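You operate a simulated robot arm through the tools that you are given. There is no shell and no other tool.

You run a simulated two-armed robot. Do the job below in one go: nothing can be reset, and whatever is moved stays where it is left.

## Task
Clean the baffle plate and the pipe hatch plate, and close the hatch.
Fine: brush all the soot off the baffle plate with the purple brush and put the brush back; wipe the pipe soot away with the red cloth and put it back; seat the pipe hatch cover after the wipe. Set down upright: purple brush. What is to be rubbed or washed off counts as gone when no trace of it is left.

Only the result counts: the job must be done as asked and must still hold three seconds after the hand-in. Knocking over, shifting, dropping, spilling or breaking anything else fails it. A push-on lid holds only when it is set on centred and level and pressed home; a screw cap is set on level and turned clockwise until tight. Flat cloth is picked up by pressing the open fingertips on it (5 to 10 N) and closing them slowly along it; thin cloth reads only 2 to 8 mm in the jaws.

## Robot
Two 7-joint arms with fingered hands on one trunk that stands fixed in place. Base frame: the origin is at the foot of the trunk, x ahead of it, y to its left, z up; the work surface is at about z = 903. Lengths are in mm, angles in rad, forces in N, time in s.
The left shoulder is at [70, 154, 1347], the right one opposite. With the tool pointing down near the work surface each hand reaches from about 100 to 840 mm from the base axis, measured 20 degrees to its own side. Payload 3.9 kg a hand.
The TCP of each hand is the grasp point between the finger pads, 30 mm short of the fingertips. In the tool frame z runs along the fingers and y along their closing line. The gripper opens to 104 mm; its body begins 35 mm behind the TCP. The gripper is a hand of 4 fingers: y runs from the thumb to the fingers, the wrist lies at [-17, -104, -178] in the tool frame, and closing takes about 1.5 s.
Orientation is that of the tool frame in the base frame, as a unit quaternion [x, y, z, w]. With the fingers straight down and the wrist toward the robot, the tool's x, y and z point along [0, 1, 0], [1, 0, 0] and [0, 0, -1] of the base frame.

## Interface
- The arms move only by the tool send_rows. It takes "left_motion", "right_motion" or both (then of equal length, played together; a hand with none holds still); each is a list of rows, each an object of numbers (a shift or turn left out is 0, a gripper value left out holds the last): "wx", "wy", "wz": the turn, a rotation vector about the tool's x, y, z in units of 4 degrees (1.0 is 4 degrees); "x", "y", "z": the shift along the tool's x, y, z in units of 25 mm (1.0 is 25 mm); "fingers": the finger opening in mm, from 0 to 104. In form: [{"wx": .., "wy": .., "wz": .., "x": .., "y": .., "z": .., "fingers": ..}, ...]. A call has 1 to 20 rows; each row shifts and turns the commanded pose from where the row before left it, along the tool's axes as they then stand. A call with a number of a shift or a turn outside -1 to 1 is refused whole. Each row takes 0.2 s and may step no farther than 50 mm and 0.15 rad from the row before; otherwise, or with a gripper value out of range, the whole call is refused. A pose out of reach is approached as far as the arm can. The call stops where the force on the tool passes 40 N (or 10 N more than at its start, if that is more) or the arm is blocked; 0.2 s more then pass. Each finger travels about 72 mm/s and halts on what it meets, pressing with about 22 N; the grip force reading is that of the motor and also rises with nothing between the fingers. The clock runs only during rows and for 0.2 s after the last one: add rows that do not move to give the fingers time. The reply holds the time, the measured pose of the TCP, the force on the tool along the base axes, the opening and the grip force, in the units named above and with some noise, with the torque about the TCP (base axes, N m) and any sound that the robot's microphone picked up.
- Cameras (640 x 400 px; columns grow to the right, rows downward): "scene" is now at [136.6, 10.1, 1577.7]; the picture's right is [0.12, -0.99, 0.00], its down [-0.58, -0.07, -0.81] and it looks along [0.81, 0.09, -0.59] (base axes); focal length 292 px, centre (320, 200). "left" rides on the left gripper at [-66, -90, -126] in its tool frame; the picture's right is [-0.78, -0.30, 0.56], its down [0.57, -0.70, 0.42] and it looks along [0.27, 0.65, 0.71] (tool axes); focal length 275 px, centre (320, 200). "right" rides on the right gripper at [66, -90, -126] in its tool frame; the picture's right is [-0.78, 0.30, -0.56], its down [-0.57, -0.70, 0.42] and it looks along [-0.26, 0.65, 0.71] (tool axes); focal length 275 px, centre (320, 200). There is no depth. A picture from a camera that has moved, and an enlarged one, comes with that camera's place and axes in the base frame and with its lens.
- grab_frame(camera): a new picture of that camera. It takes no simulated time.
- move_column(by): slides the trunk up (or, below 0, down) by that many mm; the arms and the scene camera ride with it, the base frame stays. It gives what a move gives, with no picture.
- set_grasp(shape, hand): the hand has 4 fingers and takes this shape, open, in about a second: jaw (thumb against the fingers, like two jaws); tri (thumb and two fingers); tip (a fingertip pinch); poke (one finger out to press); point (the index stretched); flat (the hand flat); cup (the hand cupped); fist (a fist). The gripper value then closes the fingers along that shape, each until it touches; the sizes above hold for jaw. It gives what a move gives, with no picture.
- head_to(pan, tilt): turns the head with the scene camera to pan (to the left, within 1.501 rad either way) and tilt (down, from -0.506 to 1.204), counted from straight ahead of the robot. It gives what a move gives.
- inspect(camera, box): a new picture of the part [left, top, right, bottom] of that camera's present view, enlarged. It takes no simulated time.
- job_done(): hands the job in; it is judged then, once.

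Nothing tells you positions but the pictures and the camera data. Unless the task says otherwise, let go and move clear before handing in.

The tools are called after ">>>" as a command line: name --argument value ..., lists and objects as JSON in quotes. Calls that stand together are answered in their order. send_rows: Moves the arms, as the interface text tells. Its arguments: {"type":"object","properties":{"left_motion":{"type":"array","items":{"type":"object","properties":{"wx":{"type":"number"},"wy":{"type":"number"},"wz":{"type":"number"},"x":{"type":"number"},"y":{"type":"number"},"z":{"type":"number"},"fingers":{"type":"number"}}}},"right_motion":{"type":"array","items":{"type":"object","properties":{"wx":{"type":"number"},"wy":{"type":"number"},"wz":{"type":"number"},"x":{"type":"number"},"y":{"type":"number"},"z":{"type":"number"},"fingers":{"type":"number"}}}}},"required":[]} The other tools are called the same way: move_column (by) moves the trunk up or down; set_grasp (shape, hand) gives the hand a shape; head_to (pan, tilt) turns the head that bears the scene camera; grab_frame (camera) takes a picture; inspect (camera, box) takes an enlarged picture of a part of a camera's view; job_done () hands the job in.

At the start:

```text
time_s: 0.0
left_eef_pos: [558.9, 282.1, 1349.4]
left_orientation: [0.707, 0.707, 0.0, 0.0]
left_contact_force: [0.4, -0.4, -0.2]
left_moment: [-0.02, -0.03, 0.02]
left_opening: 103.6
left_gripper_force: 0.1
left_shape: jaw
right_eef_pos: [473.5, -209.7, 1396.4]
right_orientation: [0.707, 0.707, 0.0, 0.0]
right_contact_force: [-0.1, 0.2, -0.6]
right_moment: [0.01, -0.05, -0.01]
right_opening: 103.8
right_gripper_force: 0.0
right_shape: jaw
trunk travel left (down, up): [-800.0, 140.0]
head pan, tilt (commanded): [0.117, 0.625]
```

scene: 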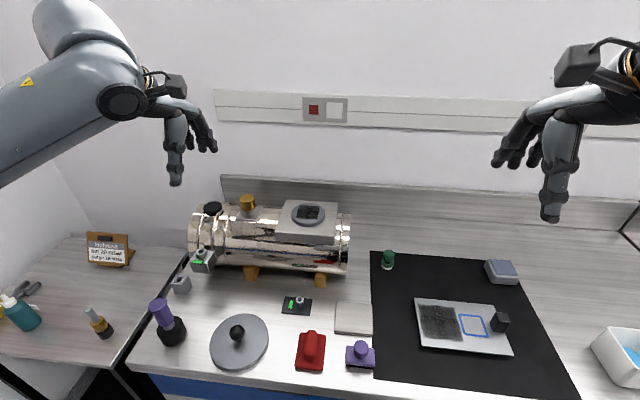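
right: 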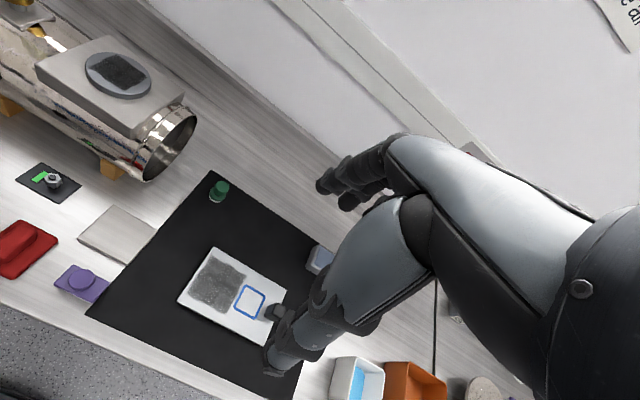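
left: 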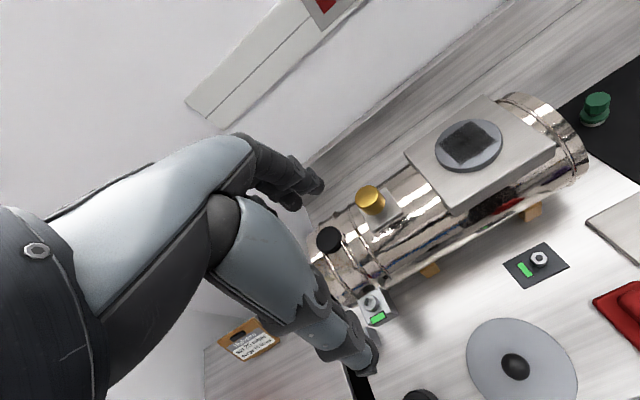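

I see a workbench with a chrome pipe carrying a sooty hatch plate, a disc cover with a black knob, a red cloth/pad, a purple block, a purple-handled brush in a stand and a black mat with a sooty white plate. I'll take closer views before moving anything.

>>> inspect --camera "scene" --box '[120, 180, 400, 400]'

>>> inspect --camera "scene" --box '[360, 230, 640, 400]'

>>> inspect --camera "scene" --box '[0, 220, 220, 370]'

>>> inspect --camera "left" --box '[300, 80, 640, 400]'

>>> inspect --camera "right" --box '[0, 150, 320, 400]'

```text
1.82 times, centred on (260, 290) of scene
camera zoom: at [136.6, 10.1, 1577.7], right [0.12, -0.99, 0.0], down [-0.58, -0.07, -0.81], along [0.81, 0.09, -0.59], focal length 530 px, centre (429, 36)
```

zoom: 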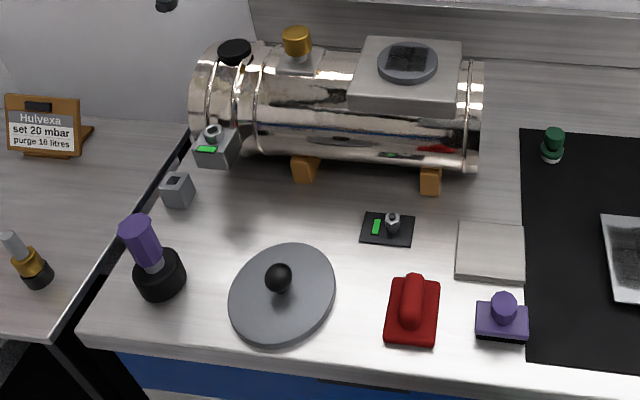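

```text
2.29 times, centred on (500, 315) of scene
camera zoom: at [136.6, 10.1, 1577.7], right [0.12, -0.99, 0.0], down [-0.58, -0.07, -0.81], along [0.81, 0.09, -0.59], focal length 666 px, centre (-91, -63)
```

zoom: 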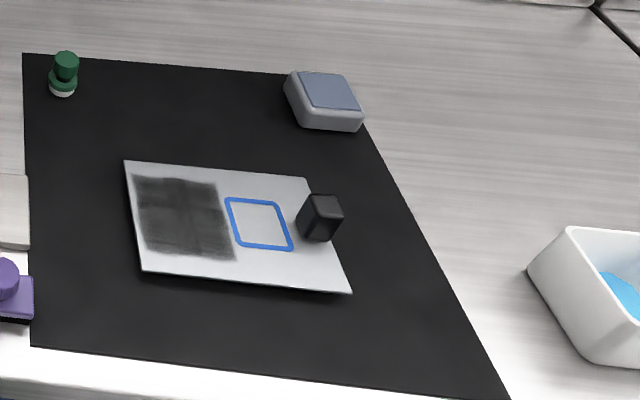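

```text
2.67 times, centred on (110, 295) of scene
camera zoom: at [136.6, 10.1, 1577.7], right [0.12, -0.99, 0.0], down [-0.58, -0.07, -0.81], along [0.81, 0.09, -0.59], focal length 778 px, centre (880, -53)
```

zoom: 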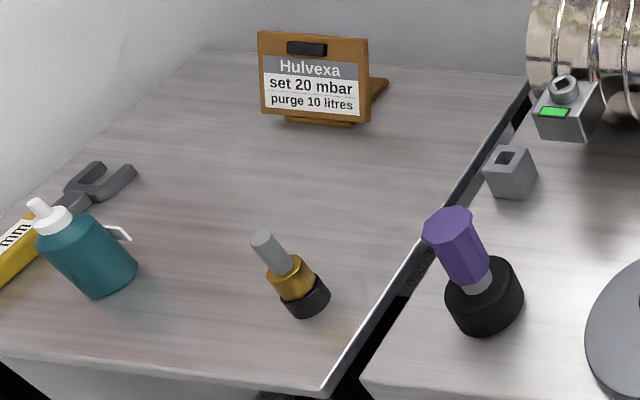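

```text
1.25 times, centred on (470, 240) of left
camera zoom: at [469.5, 216.0, 1475.7], right [-0.3, -0.78, -0.56], down [-0.7, 0.57, -0.42], along [0.65, 0.27, -0.71], focal length 344 px, centre (132, 150)
```

zoom: 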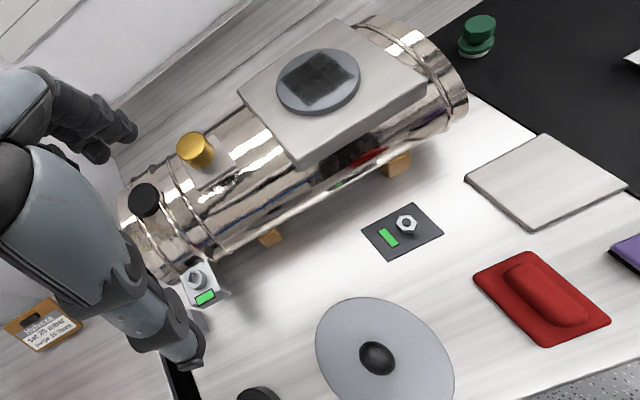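

```text
1.60 times, centred on (160, 275) of right
camera zoom: at [382.9, -143.4, 1520.3], right [0.3, -0.78, 0.56], down [-0.7, -0.57, -0.42], along [0.65, -0.26, -0.71], focal length 440 px, centre (576, 80)
```

zoom: 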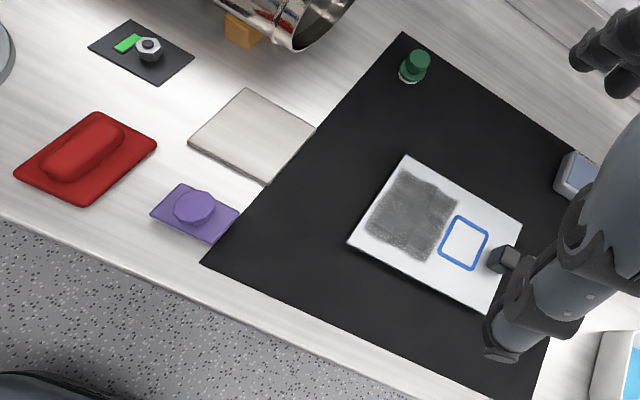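

The layout is clear: hatch plate on top of the pipe near [722, 109, 1102], cover disc near [472, 239], red cloth and purple block near the front edge, sooty baffle plate near [569, -289]. I'm bringing both hand cameras lower for close-up views.

>>> send_rows --left_motion '[{"x": -0.063, "y": -0.654, "z": 0.654}, {"x": -0.063, "y": -0.654, "z": 0.654}, {"x": -0.063, "y": -0.654, "z": 0.654}, {"x": -0.063, "y": -0.654, "z": 0.654}, {"x": -0.063, "y": -0.654, "z": 0.654}, {"x": -0.063, "y": -0.654, "z": 0.654}, {"x": -0.063, "y": -0.654, "z": 0.654}, {"x": -0.063, "y": -0.654, "z": 0.654}, {"x": -0.063, "y": -0.654, "z": 0.654}, {"x": -0.063, "y": -0.654, "z": 0.654}, {"x": -0.063, "y": -0.654, "z": 0.654}, {"x": -0.063, "y": -0.654, "z": 0.654}, {"x": -0.063, "y": -0.654, "z": 0.654}, {"x": -0.063, "y": -0.654, "z": 0.654}]' --right_motion '[{"x": -0.151, "y": -0.123, "z": 0.9}, {"x": -0.151, "y": -0.123, "z": 0.9}, {"x": -0.151, "y": -0.123, "z": 0.9}, {"x": -0.151, "y": -0.123, "z": 0.9}, {"x": -0.151, "y": -0.123, "z": 0.9}, {"x": -0.151, "y": -0.123, "z": 0.9}, {"x": -0.151, "y": -0.123, "z": 0.9}, {"x": -0.151, "y": -0.123, "z": 0.9}, {"x": -0.151, "y": -0.123, "z": 0.9}, {"x": -0.151, "y": -0.123, "z": 0.9}, {"x": -0.151, "y": -0.123, "z": 0.9}, {"x": -0.151, "y": -0.123, "z": 0.9}, {"x": -0.151, "y": -0.123, "z": 0.9}, {"x": -0.151, "y": -0.123, "z": 0.9}]'

>>> grab_frame --camera "left"

>>> grab_frame --camera "right"

>>> grab_frame --camera "scene"

```text
time_s: 3.0
left_eef_pos: [460.8, 272.5, 1251.9]
left_orientation: [0.707, 0.707, 0.0, 0.0]
left_contact_force: [0.0, -0.2, 0.1]
left_moment: [0.02, 0.03, -0.04]
left_opening: 103.8
left_gripper_force: 0.1
left_shape: jaw
left hand out of reach, approached as far as the arm can: row 7, 8, 9, 10, 11, 12, 13, 14
right_eef_pos: [429.8, -263.1, 1080.4]
right_orientation: [0.707, 0.707, 0.0, 0.0]
right_contact_force: [-0.5, 0.4, -0.7]
right_moment: [0.0, 0.02, -0.01]
right_opening: 103.6
right_gripper_force: 0.2
right_shape: jaw
trunk travel left (down, up): [-800.0, 140.0]
head pan, tilt (commanded): [0.117, 0.625]
```

```text
taken
camera left: at [371.9, 206.0, 1377.8], right [-0.3, -0.78, -0.56], down [-0.7, 0.57, -0.42], along [0.65, 0.27, -0.71], focal length 275 px, centre (320, 200)
```

left: 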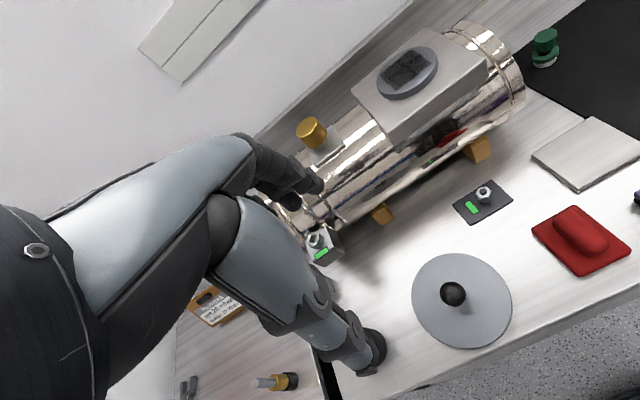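

```text
taken
camera right: at [339.5, -197.4, 1205.1], right [0.3, -0.78, 0.56], down [-0.7, -0.57, -0.42], along [0.65, -0.26, -0.71], focal length 275 px, centre (320, 200)
```

right: 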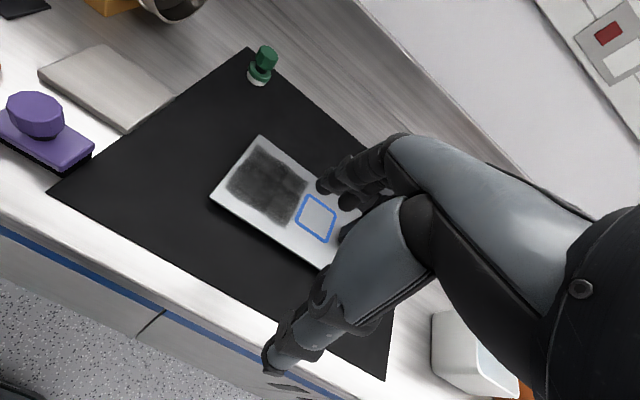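

```text
taken
camera scene: at [137.1, 9.5, 1577.7], right [0.12, -0.99, 0.0], down [-0.58, -0.07, -0.81], along [0.81, 0.09, -0.59], focal length 292 px, centre (320, 200)
```

scene: 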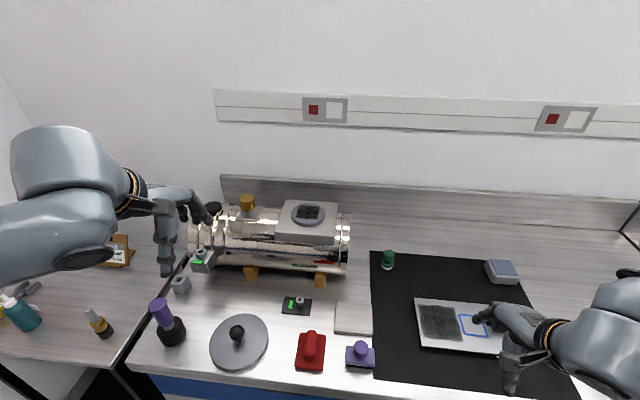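

The left hand could not fold that far back at that height; I'll zoom on the two purple items and the plate from the current views to tell the brush from the look-alike.

>>> inspect --camera "right" --box '[0, 20, 180, 200]'

>>> inspect --camera "scene" --box '[130, 280, 210, 360]'

>>> inspect --camera "right" --box '[190, 110, 350, 290]'

>>> inspect --camera "left" --box '[340, 20, 640, 200]'

>>> inspect --camera "left" --box '[390, 180, 640, 370]'

>>> inspect --camera "scene" --box '[280, 290, 400, 380]'

```text
2.22 times, centred on (90, 110) of right
camera zoom: at [339.5, -197.4, 1205.1], right [0.3, -0.78, 0.56], down [-0.7, -0.57, -0.42], along [0.65, -0.26, -0.71], focal length 612 px, centre (831, 400)
```

zoom: 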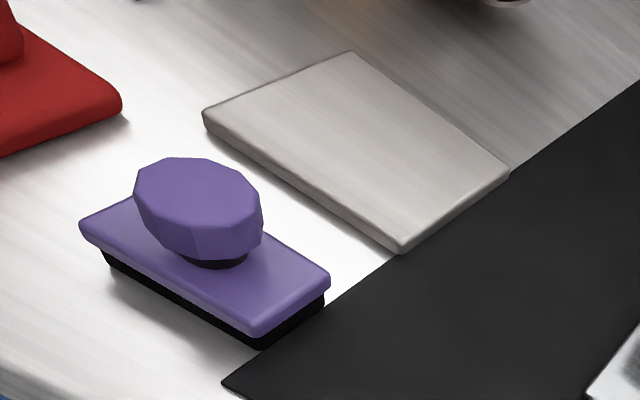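

```text
5.00 times, centred on (170, 320) of scene
camera zoom: at [137.1, 9.5, 1577.7], right [0.12, -0.99, 0.0], down [-0.58, -0.07, -0.81], along [0.81, 0.09, -0.59], focal length 1458 px, centre (1070, -400)
```

zoom: 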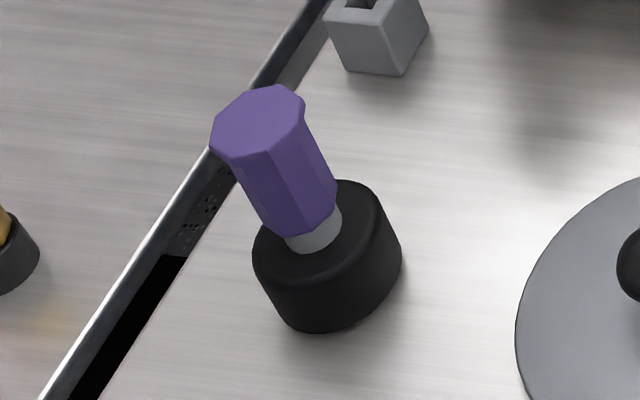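

```text
2.22 times, centred on (270, 200) of right
camera zoom: at [339.5, -197.4, 1205.1], right [0.3, -0.78, 0.56], down [-0.7, -0.57, -0.42], along [0.65, -0.26, -0.71], focal length 612 px, centre (431, 200)
```

zoom: 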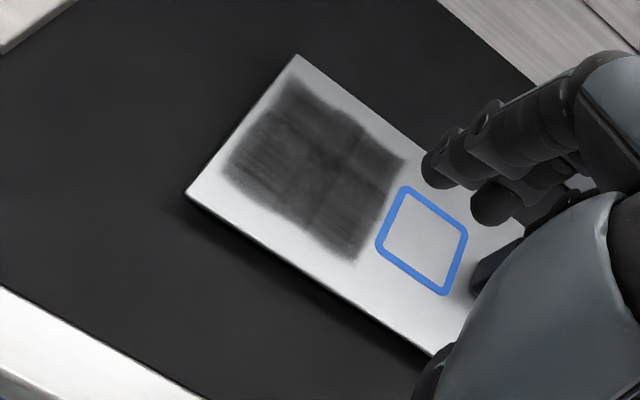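

```text
2.13 times, centred on (490, 110) of left
camera zoom: at [371.9, 206.0, 1377.8], right [-0.3, -0.78, -0.56], down [-0.7, 0.57, -0.42], along [0.65, 0.27, -0.71], focal length 587 px, centre (-43, 392)
```

zoom: 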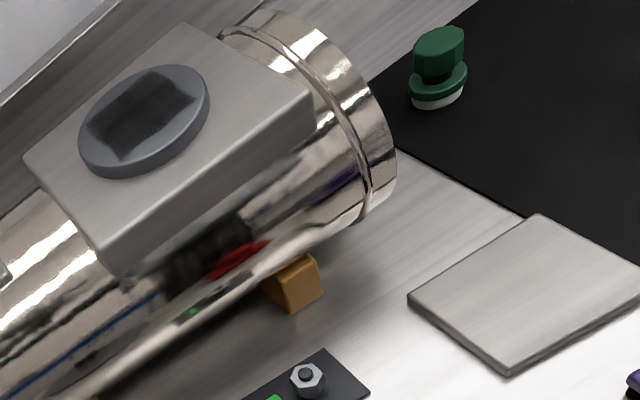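

```text
2.11 times, centred on (515, 275) of left
camera zoom: at [371.9, 206.0, 1377.8], right [-0.3, -0.78, -0.56], down [-0.7, 0.57, -0.42], along [0.65, 0.27, -0.71], focal length 580 px, centre (-90, 42)
```

zoom: 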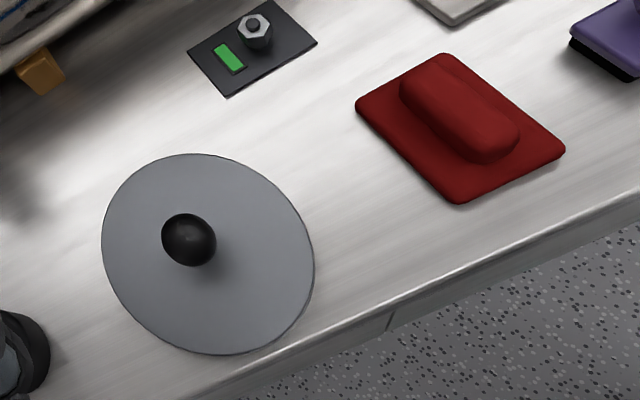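

```text
4.44 times, centred on (340, 335) of scene
camera zoom: at [137.1, 9.5, 1577.7], right [0.12, -0.99, 0.0], down [-0.58, -0.07, -0.81], along [0.81, 0.09, -0.59], focal length 1296 px, centre (231, -400)
```

zoom: 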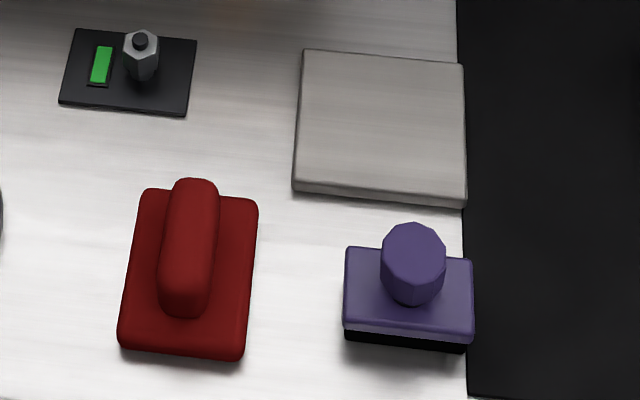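

Both purple items need a closer look: a purple block scrub brush near the mat, and a purple-handled thing in a black base by the bench edge. First a tiny left-arm move to learn how the commanded pose stands after the out-of-reach stop.

>>> send_rows --left_motion '[{"x": 0.8, "y": 0, "z": 0}, {"x": 0.8}]'

```text
time_s: 3.6
left_eef_pos: [461.0, 314.6, 1253.6]
left_orientation: [0.707, 0.707, 0.0, -0.001]
left_contact_force: [-0.4, 0.8, 0.0]
left_moment: [-0.01, 0.0, -0.02]
left_opening: 104.0
left_gripper_force: 0.1
left_shape: jaw
right_eef_pos: [430.2, -261.6, 1081.1]
right_orientation: [0.706, 0.708, 0.0, 0.001]
right_contact_force: [-0.5, 0.0, -0.6]
right_moment: [0.03, -0.01, 0.0]
right_opening: 103.2
right_gripper_force: 0.1
right_shape: jaw
trunk travel left (down, up): [-800.0, 140.0]
head pan, tilt (commanded): [0.117, 0.625]
```

The left arm responds from where it stopped. I'm moving it further to the left to look at the purple-handled item.

>>> send_rows --left_motion '[{"x": 1}, {"x": 1}, {"x": 1}, {"x": 1}, {"x": 1}, {"x": 1}, {"x": 1}, {"x": 0.9}]'

>>> grab_frame --camera "left"

```text
time_s: 5.4
left_eef_pos: [460.6, 511.3, 1250.5]
left_orientation: [0.707, 0.707, 0.0, 0.0]
left_contact_force: [0.8, -0.6, 0.2]
left_moment: [-0.02, -0.02, -0.01]
left_opening: 103.8
left_gripper_force: 0.0
left_shape: jaw
right_eef_pos: [429.8, -261.2, 1082.8]
right_orientation: [0.707, 0.708, 0.0, 0.0]
right_contact_force: [0.1, -0.7, 0.5]
right_moment: [0.0, 0.03, 0.01]
right_opening: 103.5
right_gripper_force: 0.1
right_shape: jaw
trunk travel left (down, up): [-800.0, 140.0]
head pan, tilt (commanded): [0.117, 0.625]
```

```text
taken
camera left: at [369.9, 445.4, 1377.1], right [-0.3, -0.78, -0.56], down [-0.7, 0.57, -0.42], along [0.65, 0.26, -0.71], focal length 275 px, centre (320, 200)
```

left: 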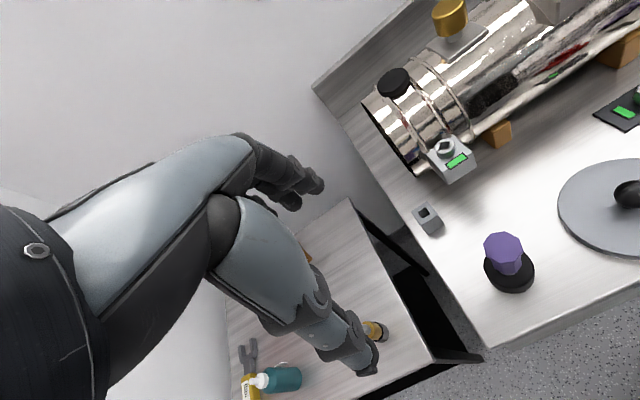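

Commanded pose is clamped to the reached one, so moves are relative to where the arm is. I'll lower the left hand for a closer look at the purple-handled item.

>>> send_rows --left_motion '[{"z": 1, "y": -0.1}, {"z": 1, "y": -0.1}, {"z": 1, "y": -0.1}, {"z": 1, "y": -0.1}, {"z": 1, "y": -0.1}]'

>>> grab_frame --camera "left"

>>> inspect --camera "left" --box '[440, 180, 600, 340]'

```text
time_s: 6.6
left_eef_pos: [447.1, 511.4, 1127.4]
left_orientation: [0.706, 0.708, 0.0, 0.0]
left_contact_force: [-0.4, -0.3, 0.1]
left_moment: [0.01, 0.01, 0.0]
left_opening: 103.8
left_gripper_force: 0.1
left_shape: jaw
right_eef_pos: [428.8, -263.1, 1081.7]
right_orientation: [0.706, 0.708, 0.0, 0.0]
right_contact_force: [-0.4, 0.9, 0.6]
right_moment: [-0.01, 0.02, 0.03]
right_opening: 103.8
right_gripper_force: 0.1
right_shape: jaw
trunk travel left (down, up): [-800.0, 140.0]
head pan, tilt (commanded): [0.117, 0.625]
```

```text
taken
camera left: at [358.7, 444.6, 1252.8], right [-0.3, -0.78, -0.56], down [-0.7, 0.57, -0.42], along [0.65, 0.27, -0.71], focal length 275 px, centre (320, 200)
```

left: 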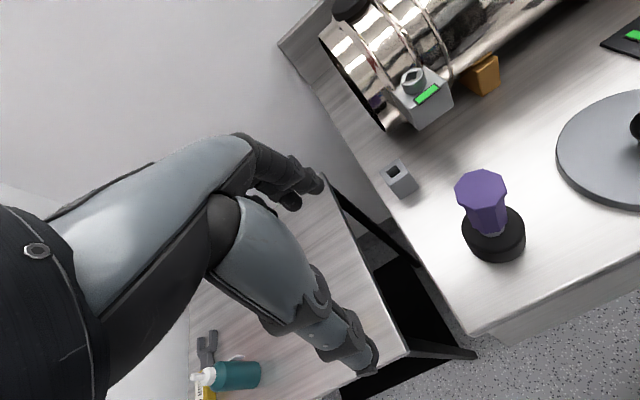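

```text
2.50 times, centred on (520, 260) of left
camera zoom: at [358.7, 444.6, 1252.8], right [-0.3, -0.78, -0.56], down [-0.7, 0.57, -0.42], along [0.65, 0.27, -0.71], focal length 688 px, centre (-180, 50)
```

zoom: 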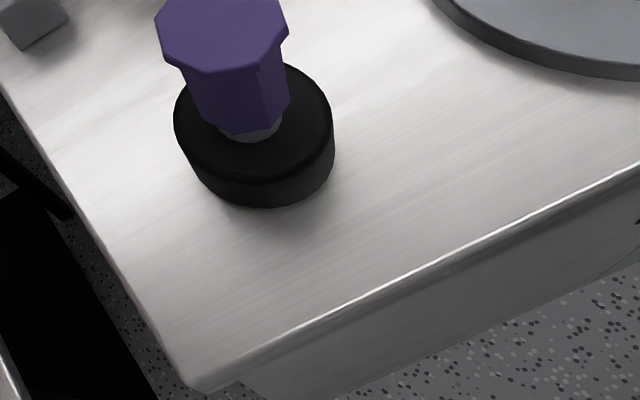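

The purple-handled item has a steel shaft sitting in a stand (a driver by its looks), while the purple block with black bristles and a knob is the scrub brush. Now I shift the right hand aside to look at the baffle plate, the blue square and the black cube.

>>> send_rows --right_motion '[{"x": -0.89, "y": 0.3, "z": 0.1}, {"x": -0.89, "y": 0.3, "z": 0.1}, {"x": -0.89, "y": 0.3, "z": 0.1}, {"x": -0.89, "y": 0.3, "z": 0.1}, {"x": -0.89, "y": 0.3, "z": 0.1}, {"x": -0.89, "y": 0.3, "z": 0.1}, {"x": -0.89, "y": 0.3, "z": 0.1}, {"x": -0.89, "y": 0.3, "z": 0.1}]'

>>> grab_frame --camera "right"

>>> inspect --camera "scene" --box '[400, 280, 530, 370]'

```text
time_s: 8.4
left_eef_pos: [449.3, 510.7, 1127.8]
left_orientation: [0.707, 0.707, 0.0, -0.001]
left_contact_force: [0.3, 0.2, 0.9]
left_moment: [0.03, -0.01, 0.01]
left_opening: 104.2
left_gripper_force: 0.0
left_shape: jaw
right_eef_pos: [489.5, -439.8, 1063.1]
right_orientation: [0.707, 0.707, 0.0, 0.001]
right_contact_force: [0.3, 0.3, -0.2]
right_moment: [-0.01, 0.01, 0.01]
right_opening: 103.8
right_gripper_force: 0.0
right_shape: jaw
trunk travel left (down, up): [-800.0, 140.0]
head pan, tilt (commanded): [0.117, 0.625]
```

```text
taken
camera right: at [398.7, -373.5, 1186.4], right [0.29, -0.78, 0.56], down [-0.7, -0.57, -0.42], along [0.65, -0.27, -0.71], focal length 275 px, centre (320, 200)
```

right: 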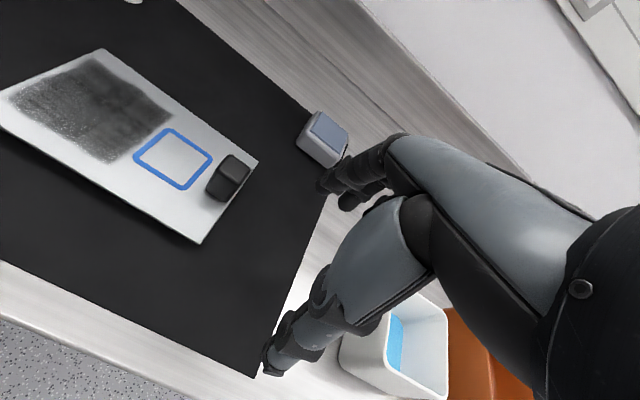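

```text
4.44 times, centred on (465, 325) of scene
camera zoom: at [136.6, 9.0, 1577.7], right [0.12, -0.99, 0.0], down [-0.58, -0.07, -0.81], along [0.81, 0.09, -0.59], focal length 1296 px, centre (-324, -356)
```

zoom: 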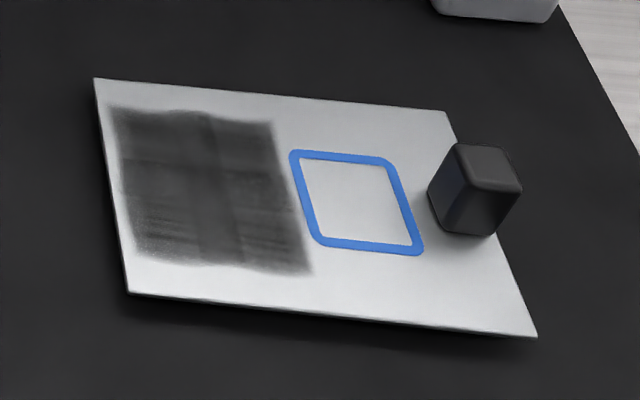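

The plate carries a black block at its right end and a blue-outlined square next to the soot; I'll zoom further to see how the plate rests on the mat.

>>> inspect --camera "right" --box '[0, 30, 270, 260]'

>>> inspect --camera "right" --box '[120, 110, 270, 250]'

>>> inspect --camera "scene" --box '[590, 310, 640, 400]'

```text
1.74 times, centred on (135, 145) of right
camera zoom: at [398.7, -373.5, 1186.4], right [0.29, -0.78, 0.56], down [-0.7, -0.57, -0.42], along [0.65, -0.27, -0.71], focal length 479 px, centre (642, 296)
```

zoom: 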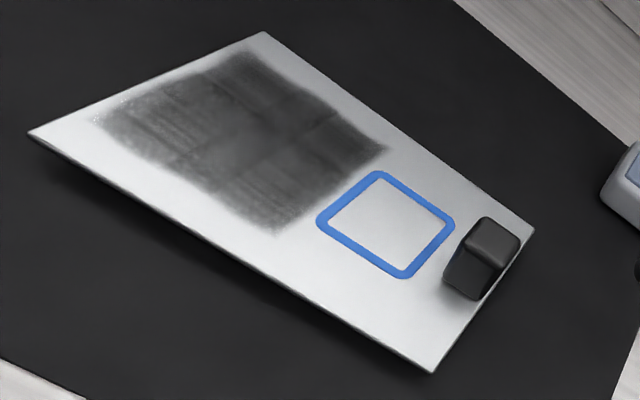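

```text
2.86 times, centred on (195, 180) of right
camera zoom: at [398.7, -373.5, 1186.4], right [0.29, -0.78, 0.56], down [-0.7, -0.57, -0.42], along [0.65, -0.27, -0.71], focal length 786 px, centre (677, 257)
```

zoom: 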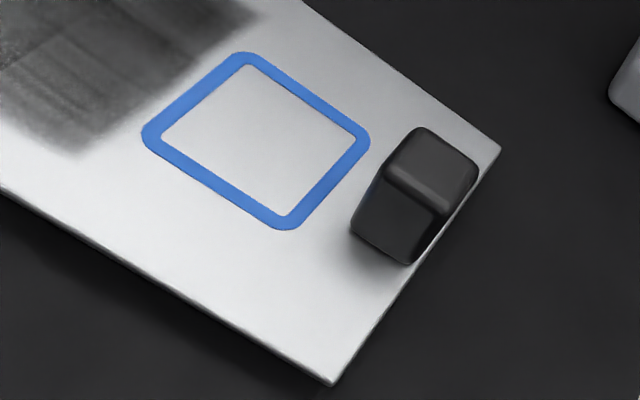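

```text
4.44 times, centred on (615, 355) of scene
camera zoom: at [136.6, 9.0, 1577.7], right [0.12, -0.99, 0.0], down [-0.58, -0.07, -0.81], along [0.81, 0.09, -0.59], focal length 1296 px, centre (-991, -489)
```

zoom: 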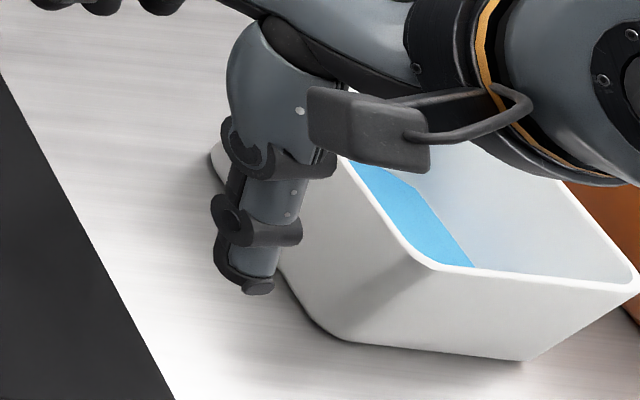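

The plate is about 130 × 200 mm, centred near [569, -280] with its top near z = 921, so it seems raised off the mat. I'll tilt the right hand to get a low look under its edge.

>>> send_rows --right_motion '[{"x": 0.16, "y": -0.3, "z": 0.8}, {"x": 0.16, "y": -0.3, "z": 0.8}, {"x": 0.16, "y": -0.3, "z": 0.8}, {"x": 0.16, "y": -0.3, "z": 0.8}, {"x": 0.16, "y": -0.3, "z": 0.6}, {"wx": -1}, {"wx": -1}, {"wx": -1}, {"wx": -1}, {"wx": -1}, {"wx": -1}, {"wx": -1}, {"wx": -1}]'

>>> grab_frame --camera "right"

>>> inspect --camera "right" --box '[0, 30, 330, 240]'

```text
time_s: 11.2
left_eef_pos: [447.9, 510.3, 1127.7]
left_orientation: [0.707, 0.707, 0.001, 0.0]
left_contact_force: [-0.4, 0.6, -0.2]
left_moment: [0.03, 0.04, -0.02]
left_opening: 103.9
left_gripper_force: 0.1
left_shape: jaw
right_eef_pos: [452.2, -419.6, 967.1]
right_orientation: [0.68, 0.679, 0.195, 0.197]
right_contact_force: [-0.2, 0.4, 0.1]
right_moment: [0.02, 0.01, -0.01]
right_opening: 103.6
right_gripper_force: 0.2
right_shape: jaw
trunk travel left (down, up): [-800.0, 140.0]
head pan, tilt (commanded): [0.117, 0.625]
```

```text
taken
camera right: at [308.4, -354.2, 1023.7], right [-0.04, -0.78, 0.63], down [-0.37, -0.57, -0.73], along [0.93, -0.26, -0.26], focal length 275 px, centre (320, 200)
```

right: 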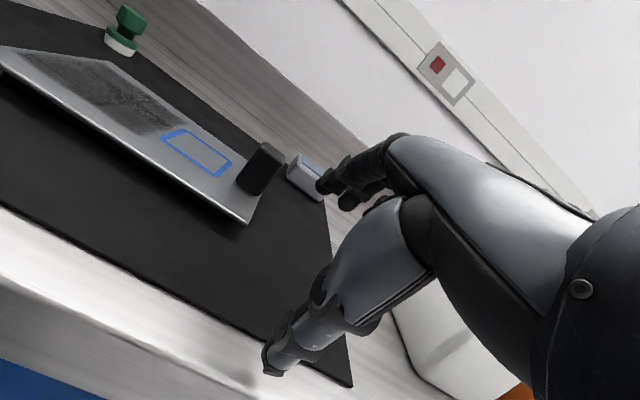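

```text
1.90 times, centred on (165, 135) of right
camera zoom: at [308.4, -354.2, 1023.7], right [-0.04, -0.78, 0.63], down [-0.37, -0.57, -0.73], along [0.93, -0.26, -0.26], focal length 524 px, centre (615, 324)
```

zoom: 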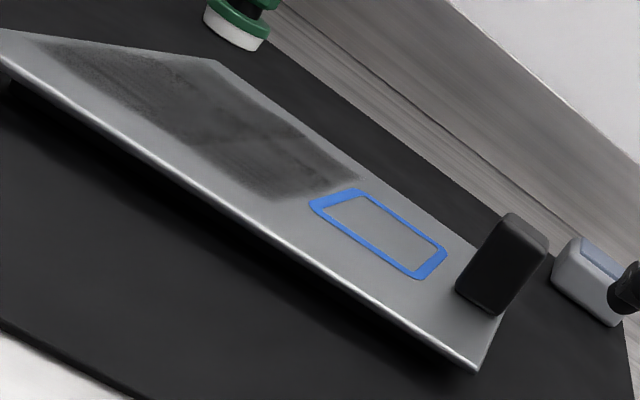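

The plate floats a little above the mat on an inset support, so I'll steady it with the right hand on the blue square while the left hand brushes. First, the left hand goes across, high above everything, towards the purple brush near [464, -40].

>>> send_rows --left_motion '[{"x": -1}, {"x": -1}, {"x": -1}, {"x": -1}, {"x": -1}, {"x": -1}, {"x": -1}, {"x": -1}, {"x": -1}, {"x": -1}, {"x": -1}, {"x": -1}, {"x": -1}, {"x": -1}, {"x": -1}, {"x": -1}, {"x": -1}, {"x": -1}, {"x": -1}, {"x": -1}]'

>>> grab_frame --camera "left"

>>> grab_frame --camera "scene"

```text
time_s: 15.4
left_eef_pos: [449.0, 8.2, 1127.6]
left_orientation: [0.707, 0.707, 0.001, -0.001]
left_contact_force: [0.0, 0.1, -0.4]
left_moment: [-0.01, 0.0, -0.04]
left_opening: 103.7
left_gripper_force: 0.1
left_shape: jaw
right_eef_pos: [452.7, -422.3, 965.5]
right_orientation: [0.679, 0.68, 0.195, 0.194]
right_contact_force: [0.7, -0.3, -0.3]
right_moment: [0.0, 0.04, 0.0]
right_opening: 103.6
right_gripper_force: 0.0
right_shape: jaw
trunk travel left (down, up): [-800.0, 140.0]
head pan, tilt (commanded): [0.117, 0.625]
```

```text
taken
camera left: at [359.2, -58.4, 1253.5], right [-0.3, -0.78, -0.56], down [-0.7, 0.57, -0.42], along [0.65, 0.27, -0.71], focal length 275 px, centre (320, 200)
```

left: 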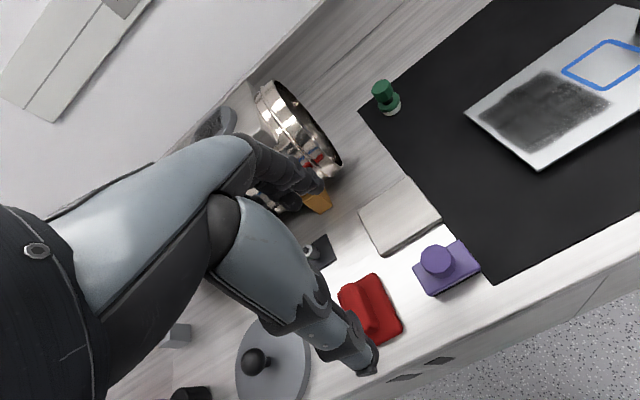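

```text
taken
camera scene: at [136.7, 8.3, 1577.7], right [0.12, -0.99, 0.0], down [-0.58, -0.07, -0.81], along [0.81, 0.1, -0.59], focal length 292 px, centre (320, 200)
```

scene: 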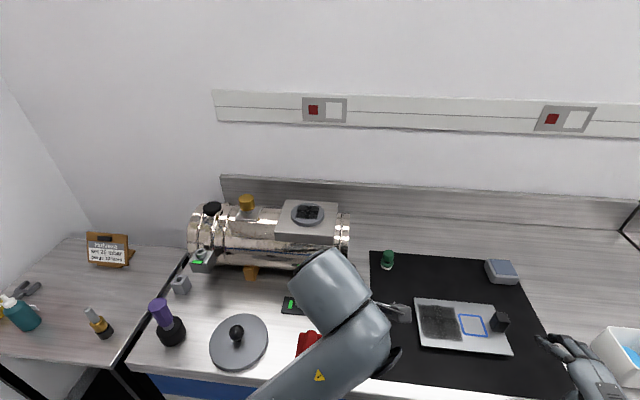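

The brush knob shows clearly in the left camera; I'll zoom in to refine its centre before descending.

>>> inspect --camera "left" --box '[390, 220, 500, 310]'

>>> inspect --camera "left" --box '[450, 0, 640, 180]'

```text
4.44 times, centred on (445, 265) of left
camera zoom: at [359.2, -58.4, 1253.5], right [-0.3, -0.78, -0.56], down [-0.7, 0.57, -0.42], along [0.65, 0.27, -0.71], focal length 1224 px, centre (-236, -89)
```

zoom: 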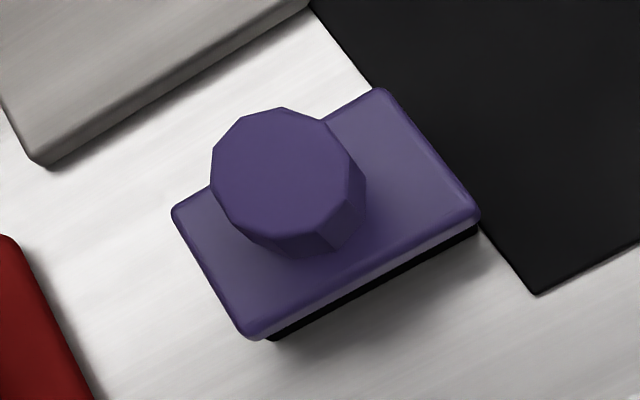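

```text
2.22 times, centred on (545, 90) of left
camera zoom: at [359.2, -58.4, 1253.5], right [-0.3, -0.78, -0.56], down [-0.7, 0.57, -0.42], along [0.65, 0.27, -0.71], focal length 612 px, centre (-180, 444)
```

zoom: 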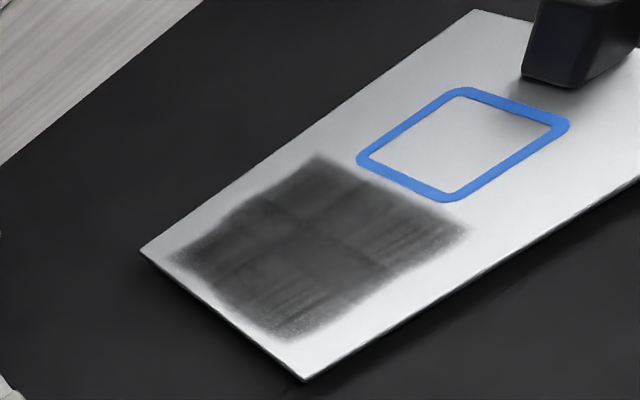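

Brush centre comes out at about [464, -41], knob top near z = 963. I'm descending over it with the fingers open, stopping just above grasp height.

>>> send_rows --left_motion '[{"x": -0.487, "y": 0.155, "z": 0.2}, {"x": -0.487, "y": 0.155, "z": 0.4}, {"x": -0.487, "y": 0.155, "z": 0.8}, {"x": -0.487, "y": 0.155, "z": 0.9}, {"z": 0.9}, {"z": 0.9}, {"z": 0.9}, {"z": 0.8}, {"z": 0.4}]'

>>> grab_frame --camera "left"

>>> inspect --camera "scene" --box '[300, 260, 440, 380]'

>>> grab_frame --camera "right"

```text
time_s: 17.4
left_eef_pos: [465.1, -38.3, 974.2]
left_orientation: [0.706, 0.708, 0.0, 0.0]
left_contact_force: [-0.2, 0.2, 0.0]
left_moment: [0.01, -0.01, -0.02]
left_opening: 103.9
left_gripper_force: 0.1
left_shape: jaw
right_eef_pos: [452.3, -419.7, 965.4]
right_orientation: [0.679, 0.68, 0.195, 0.195]
right_contact_force: [-0.8, 0.5, 0.7]
right_moment: [0.01, 0.0, 0.02]
right_opening: 103.8
right_gripper_force: 0.0
right_shape: jaw
trunk travel left (down, up): [-800.0, 140.0]
head pan, tilt (commanded): [0.117, 0.625]
```

```text
taken
camera left: at [375.5, -105.5, 1099.4], right [-0.3, -0.78, -0.56], down [-0.7, 0.57, -0.42], along [0.65, 0.27, -0.71], focal length 275 px, centre (320, 200)
```

left: 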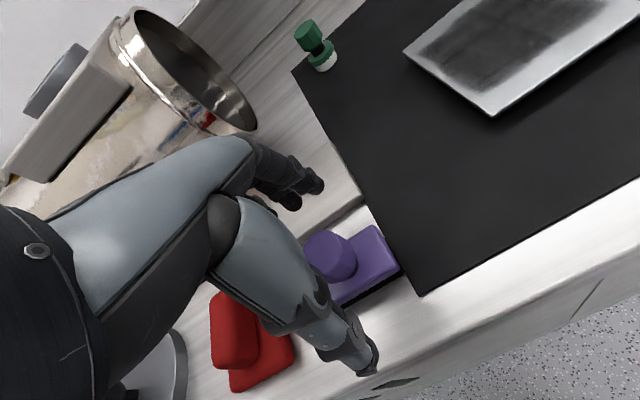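

```text
3.33 times, centred on (370, 320) of scene
camera zoom: at [136.6, 9.9, 1577.7], right [0.12, -0.99, 0.0], down [-0.58, -0.07, -0.81], along [0.81, 0.09, -0.59], focal length 972 px, centre (153, -200)
```

zoom: 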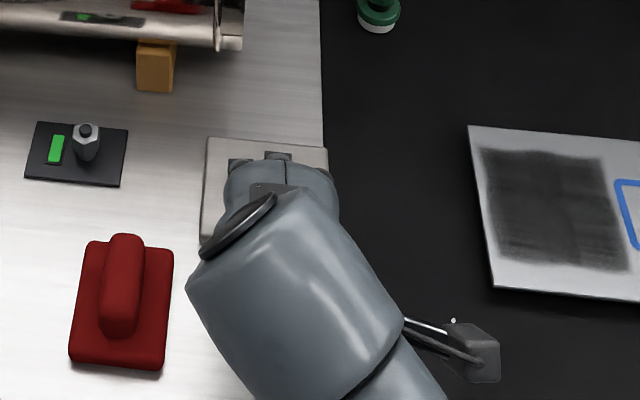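

```text
taken
camera right: at [308.8, -354.1, 1023.7], right [-0.04, -0.78, 0.63], down [-0.37, -0.57, -0.73], along [0.93, -0.26, -0.26], focal length 275 px, centre (320, 200)
```

right: 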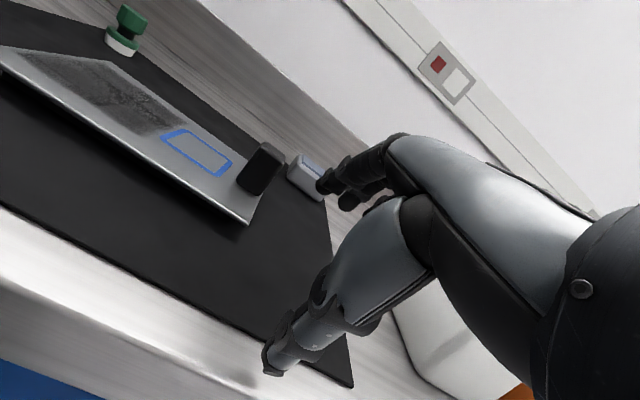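

The knob sits between thumb and fingers as planned. Lowering the last 12 mm and closing.

>>> send_rows --left_motion '[{"x": -0.09, "y": -0.02, "z": 0.26}, {"z": 0.24}, {"fingers": 60}, {"fingers": 40}, {"fingers": 40}, {"fingers": 20}, {"fingers": 20}, {"fingers": 10}, {"fingers": 10}, {"fingers": 10}]'

>>> grab_frame --camera "left"

```text
time_s: 19.6
left_eef_pos: [464.8, -40.7, 961.0]
left_orientation: [0.707, 0.707, 0.0, -0.001]
left_contact_force: [0.0, -0.1, 0.3]
left_moment: [0.03, 0.0, 0.01]
left_opening: 24.2
left_gripper_force: 21.5
left_shape: jaw
right_eef_pos: [453.1, -420.3, 966.5]
right_orientation: [0.68, 0.68, 0.195, 0.195]
right_contact_force: [0.1, 0.3, 0.4]
right_moment: [0.02, -0.01, -0.03]
right_opening: 103.5
right_gripper_force: 0.1
right_shape: jaw
trunk travel left (down, up): [-800.0, 140.0]
head pan, tilt (commanded): [0.117, 0.625]
```

```text
taken
camera left: at [374.7, -107.1, 1086.9], right [-0.3, -0.78, -0.56], down [-0.7, 0.57, -0.42], along [0.65, 0.27, -0.71], focal length 275 px, centre (320, 200)
```

left: 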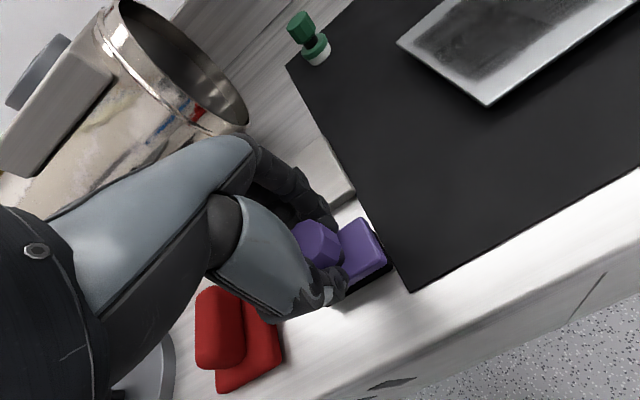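

The knob is gripped (24 mm, 21.5 N). I'll lift a little and check that the brush comes along level.

>>> send_rows --left_motion '[{"z": -0.4, "fingers": 5}, {"z": -0.5}, {"z": -0.8}, {"z": -0.8}]'

>>> grab_frame --camera "left"

>>> inspect --camera "scene" --box '[300, 260, 440, 380]'

```text
time_s: 20.6
left_eef_pos: [464.2, -38.4, 1020.4]
left_orientation: [0.707, 0.708, 0.002, -0.004]
left_contact_force: [0.9, -0.6, -1.9]
left_moment: [-0.01, 0.03, -0.06]
left_opening: 24.4
left_gripper_force: 22.0
left_shape: jaw
right_eef_pos: [452.7, -420.6, 965.2]
right_orientation: [0.68, 0.68, 0.194, 0.195]
right_contact_force: [-0.7, 0.1, -0.2]
right_moment: [0.0, 0.03, 0.02]
right_opening: 103.8
right_gripper_force: 0.2
right_shape: jaw
trunk travel left (down, up): [-800.0, 140.0]
head pan, tilt (commanded): [0.117, 0.625]
```

```text
taken
camera left: at [375.2, -105.3, 1146.2], right [-0.3, -0.77, -0.56], down [-0.7, 0.58, -0.42], along [0.65, 0.27, -0.71], focal length 275 px, centre (320, 200)
```

left: 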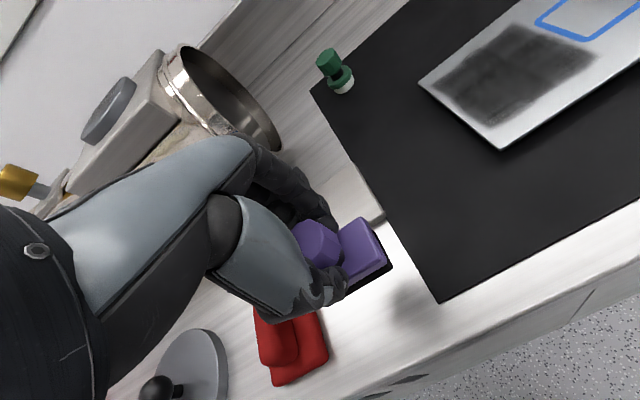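

```text
3.33 times, centred on (370, 320) of scene
camera zoom: at [136.6, 9.4, 1577.7], right [0.12, -0.99, 0.0], down [-0.58, -0.07, -0.81], along [0.81, 0.09, -0.59], focal length 972 px, centre (153, -200)
```

zoom: 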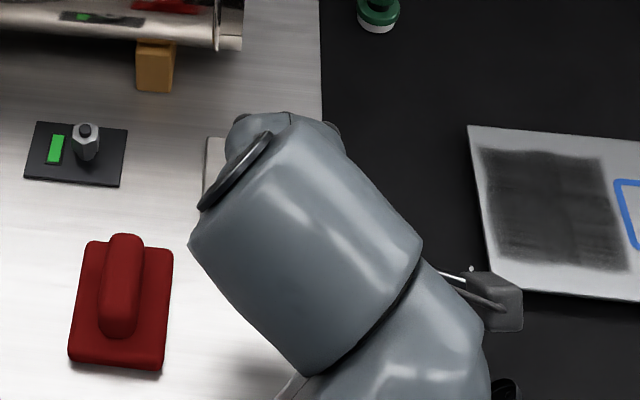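

The brush is held level and free of the table. Next I give the right hand the "poke" shape, so one fingertip can steady the plate inside the blue square, and look at how the finger stands.

>>> set_grasp --shape "poke" --hand "right"

>>> grab_frame --camera "right"

>>> inspect --camera "scene" --box '[480, 280, 640, 400]'

>>> grab_frame --camera "left"

```text
time_s: 21.5
left_eef_pos: [465.0, -38.0, 1021.6]
left_orientation: [0.706, 0.708, 0.002, -0.003]
left_contact_force: [1.2, 0.0, -1.4]
left_moment: [0.03, 0.01, 0.03]
left_opening: 24.2
left_gripper_force: 22.0
left_shape: jaw
right_eef_pos: [451.9, -420.5, 966.1]
right_orientation: [0.679, 0.68, 0.196, 0.195]
right_contact_force: [0.9, 1.3, 0.1]
right_moment: [0.02, -0.02, 0.02]
right_opening: 0.1
right_gripper_force: 0.1
right_shape: poke
trunk travel left (down, up): [-800.0, 140.0]
head pan, tilt (commanded): [0.117, 0.625]
```

```text
taken
camera right: at [308.9, -354.2, 1023.6], right [-0.04, -0.78, 0.63], down [-0.37, -0.57, -0.73], along [0.93, -0.26, -0.26], focal length 275 px, centre (320, 200)
```

right: 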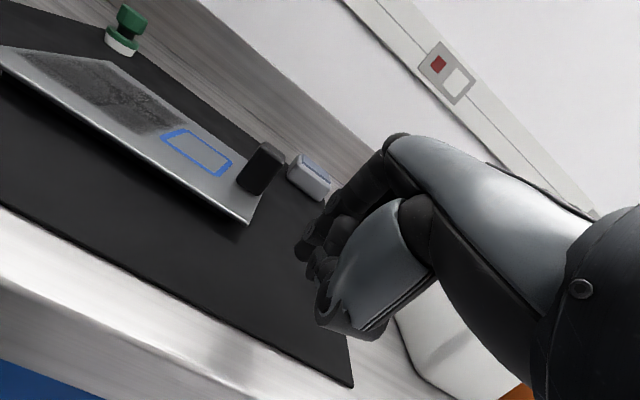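

```text
3.33 times, centred on (560, 340) of scene
camera zoom: at [136.7, 9.8, 1577.7], right [0.12, -0.99, 0.0], down [-0.58, -0.07, -0.81], along [0.81, 0.09, -0.59], focal length 972 px, centre (-480, -267)
```

zoom: 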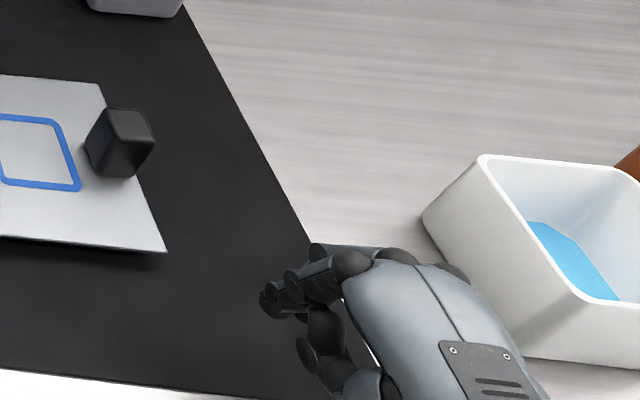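

```text
taken
camera left: at [375.6, -105.4, 1147.0], right [-0.3, -0.77, -0.56], down [-0.7, 0.57, -0.42], along [0.65, 0.27, -0.71], focal length 275 px, centre (320, 200)
```

left: 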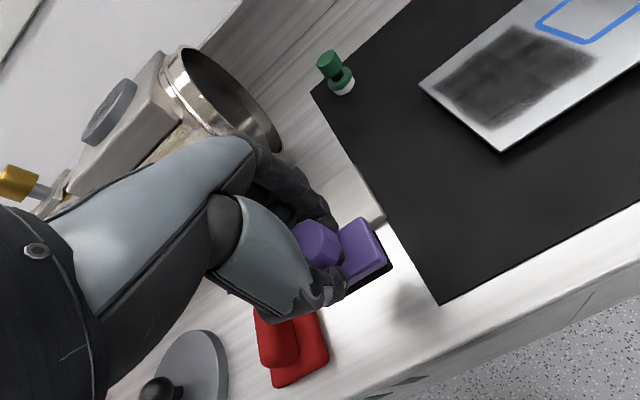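

The extended fingertip stands close to the nominal tip position. I raise the right hand and swing it about 50° so it comes at the blue square from the right-front, leaving room for the left hand.

>>> send_rows --right_motion '[{"y": 0.424, "z": -0.678}, {"y": 0.424, "z": -0.678}, {"y": 0.424, "z": -0.678}, {"wy": 0.473, "wz": -0.757}, {"wy": 0.473, "wz": -0.757}, {"wy": 0.473, "wz": -0.757}, {"wy": 0.473, "wz": -0.757}, {"wy": 0.473, "wz": -0.757}, {"wy": 0.473, "wz": -0.757}, {"wy": 0.473, "wz": -0.757}, {"wy": 0.473, "wz": -0.757}, {"wy": 0.473, "wz": -0.757}, {"wy": 0.473, "wz": -0.757}, {"wy": 0.473, "wz": -0.757}, {"wy": 0.473, "wz": -0.757}, {"wy": 0.473, "wz": -0.757}, {"wy": 0.473, "wz": -0.757}]'

>>> grab_frame --camera "right"

>>> grab_frame --camera "scene"

```text
time_s: 25.1
left_eef_pos: [465.8, -37.9, 1021.3]
left_orientation: [0.707, 0.708, 0.002, -0.003]
left_contact_force: [0.4, 0.0, -1.3]
left_moment: [0.02, 0.02, 0.02]
left_opening: 24.3
left_gripper_force: 21.7
left_shape: jaw
right_eef_pos: [452.8, -420.1, 1025.2]
right_orientation: [0.329, 0.904, 0.258, 0.094]
right_contact_force: [-1.0, -0.6, -0.4]
right_moment: [0.01, 0.0, -0.01]
right_opening: 0.2
right_gripper_force: 0.1
right_shape: poke
trunk travel left (down, up): [-800.0, 140.0]
head pan, tilt (commanded): [0.117, 0.625]
```

```text
taken
camera right: at [310.7, -487.2, 1083.2], right [0.57, -0.53, 0.63], down [0.2, -0.65, -0.73], along [0.8, 0.54, -0.26], focal length 275 px, centre (320, 200)
```

right: 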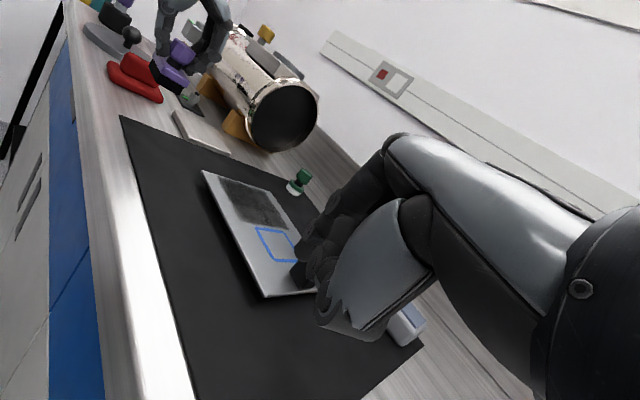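

```text
taken
camera scene: at [137.6, 9.7, 1577.6], right [0.12, -0.99, 0.0], down [-0.58, -0.07, -0.81], along [0.8, 0.09, -0.59], focal length 292 px, centre (320, 200)
```

scene: 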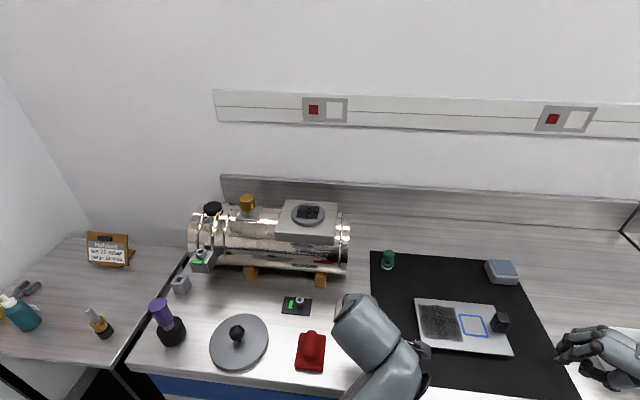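

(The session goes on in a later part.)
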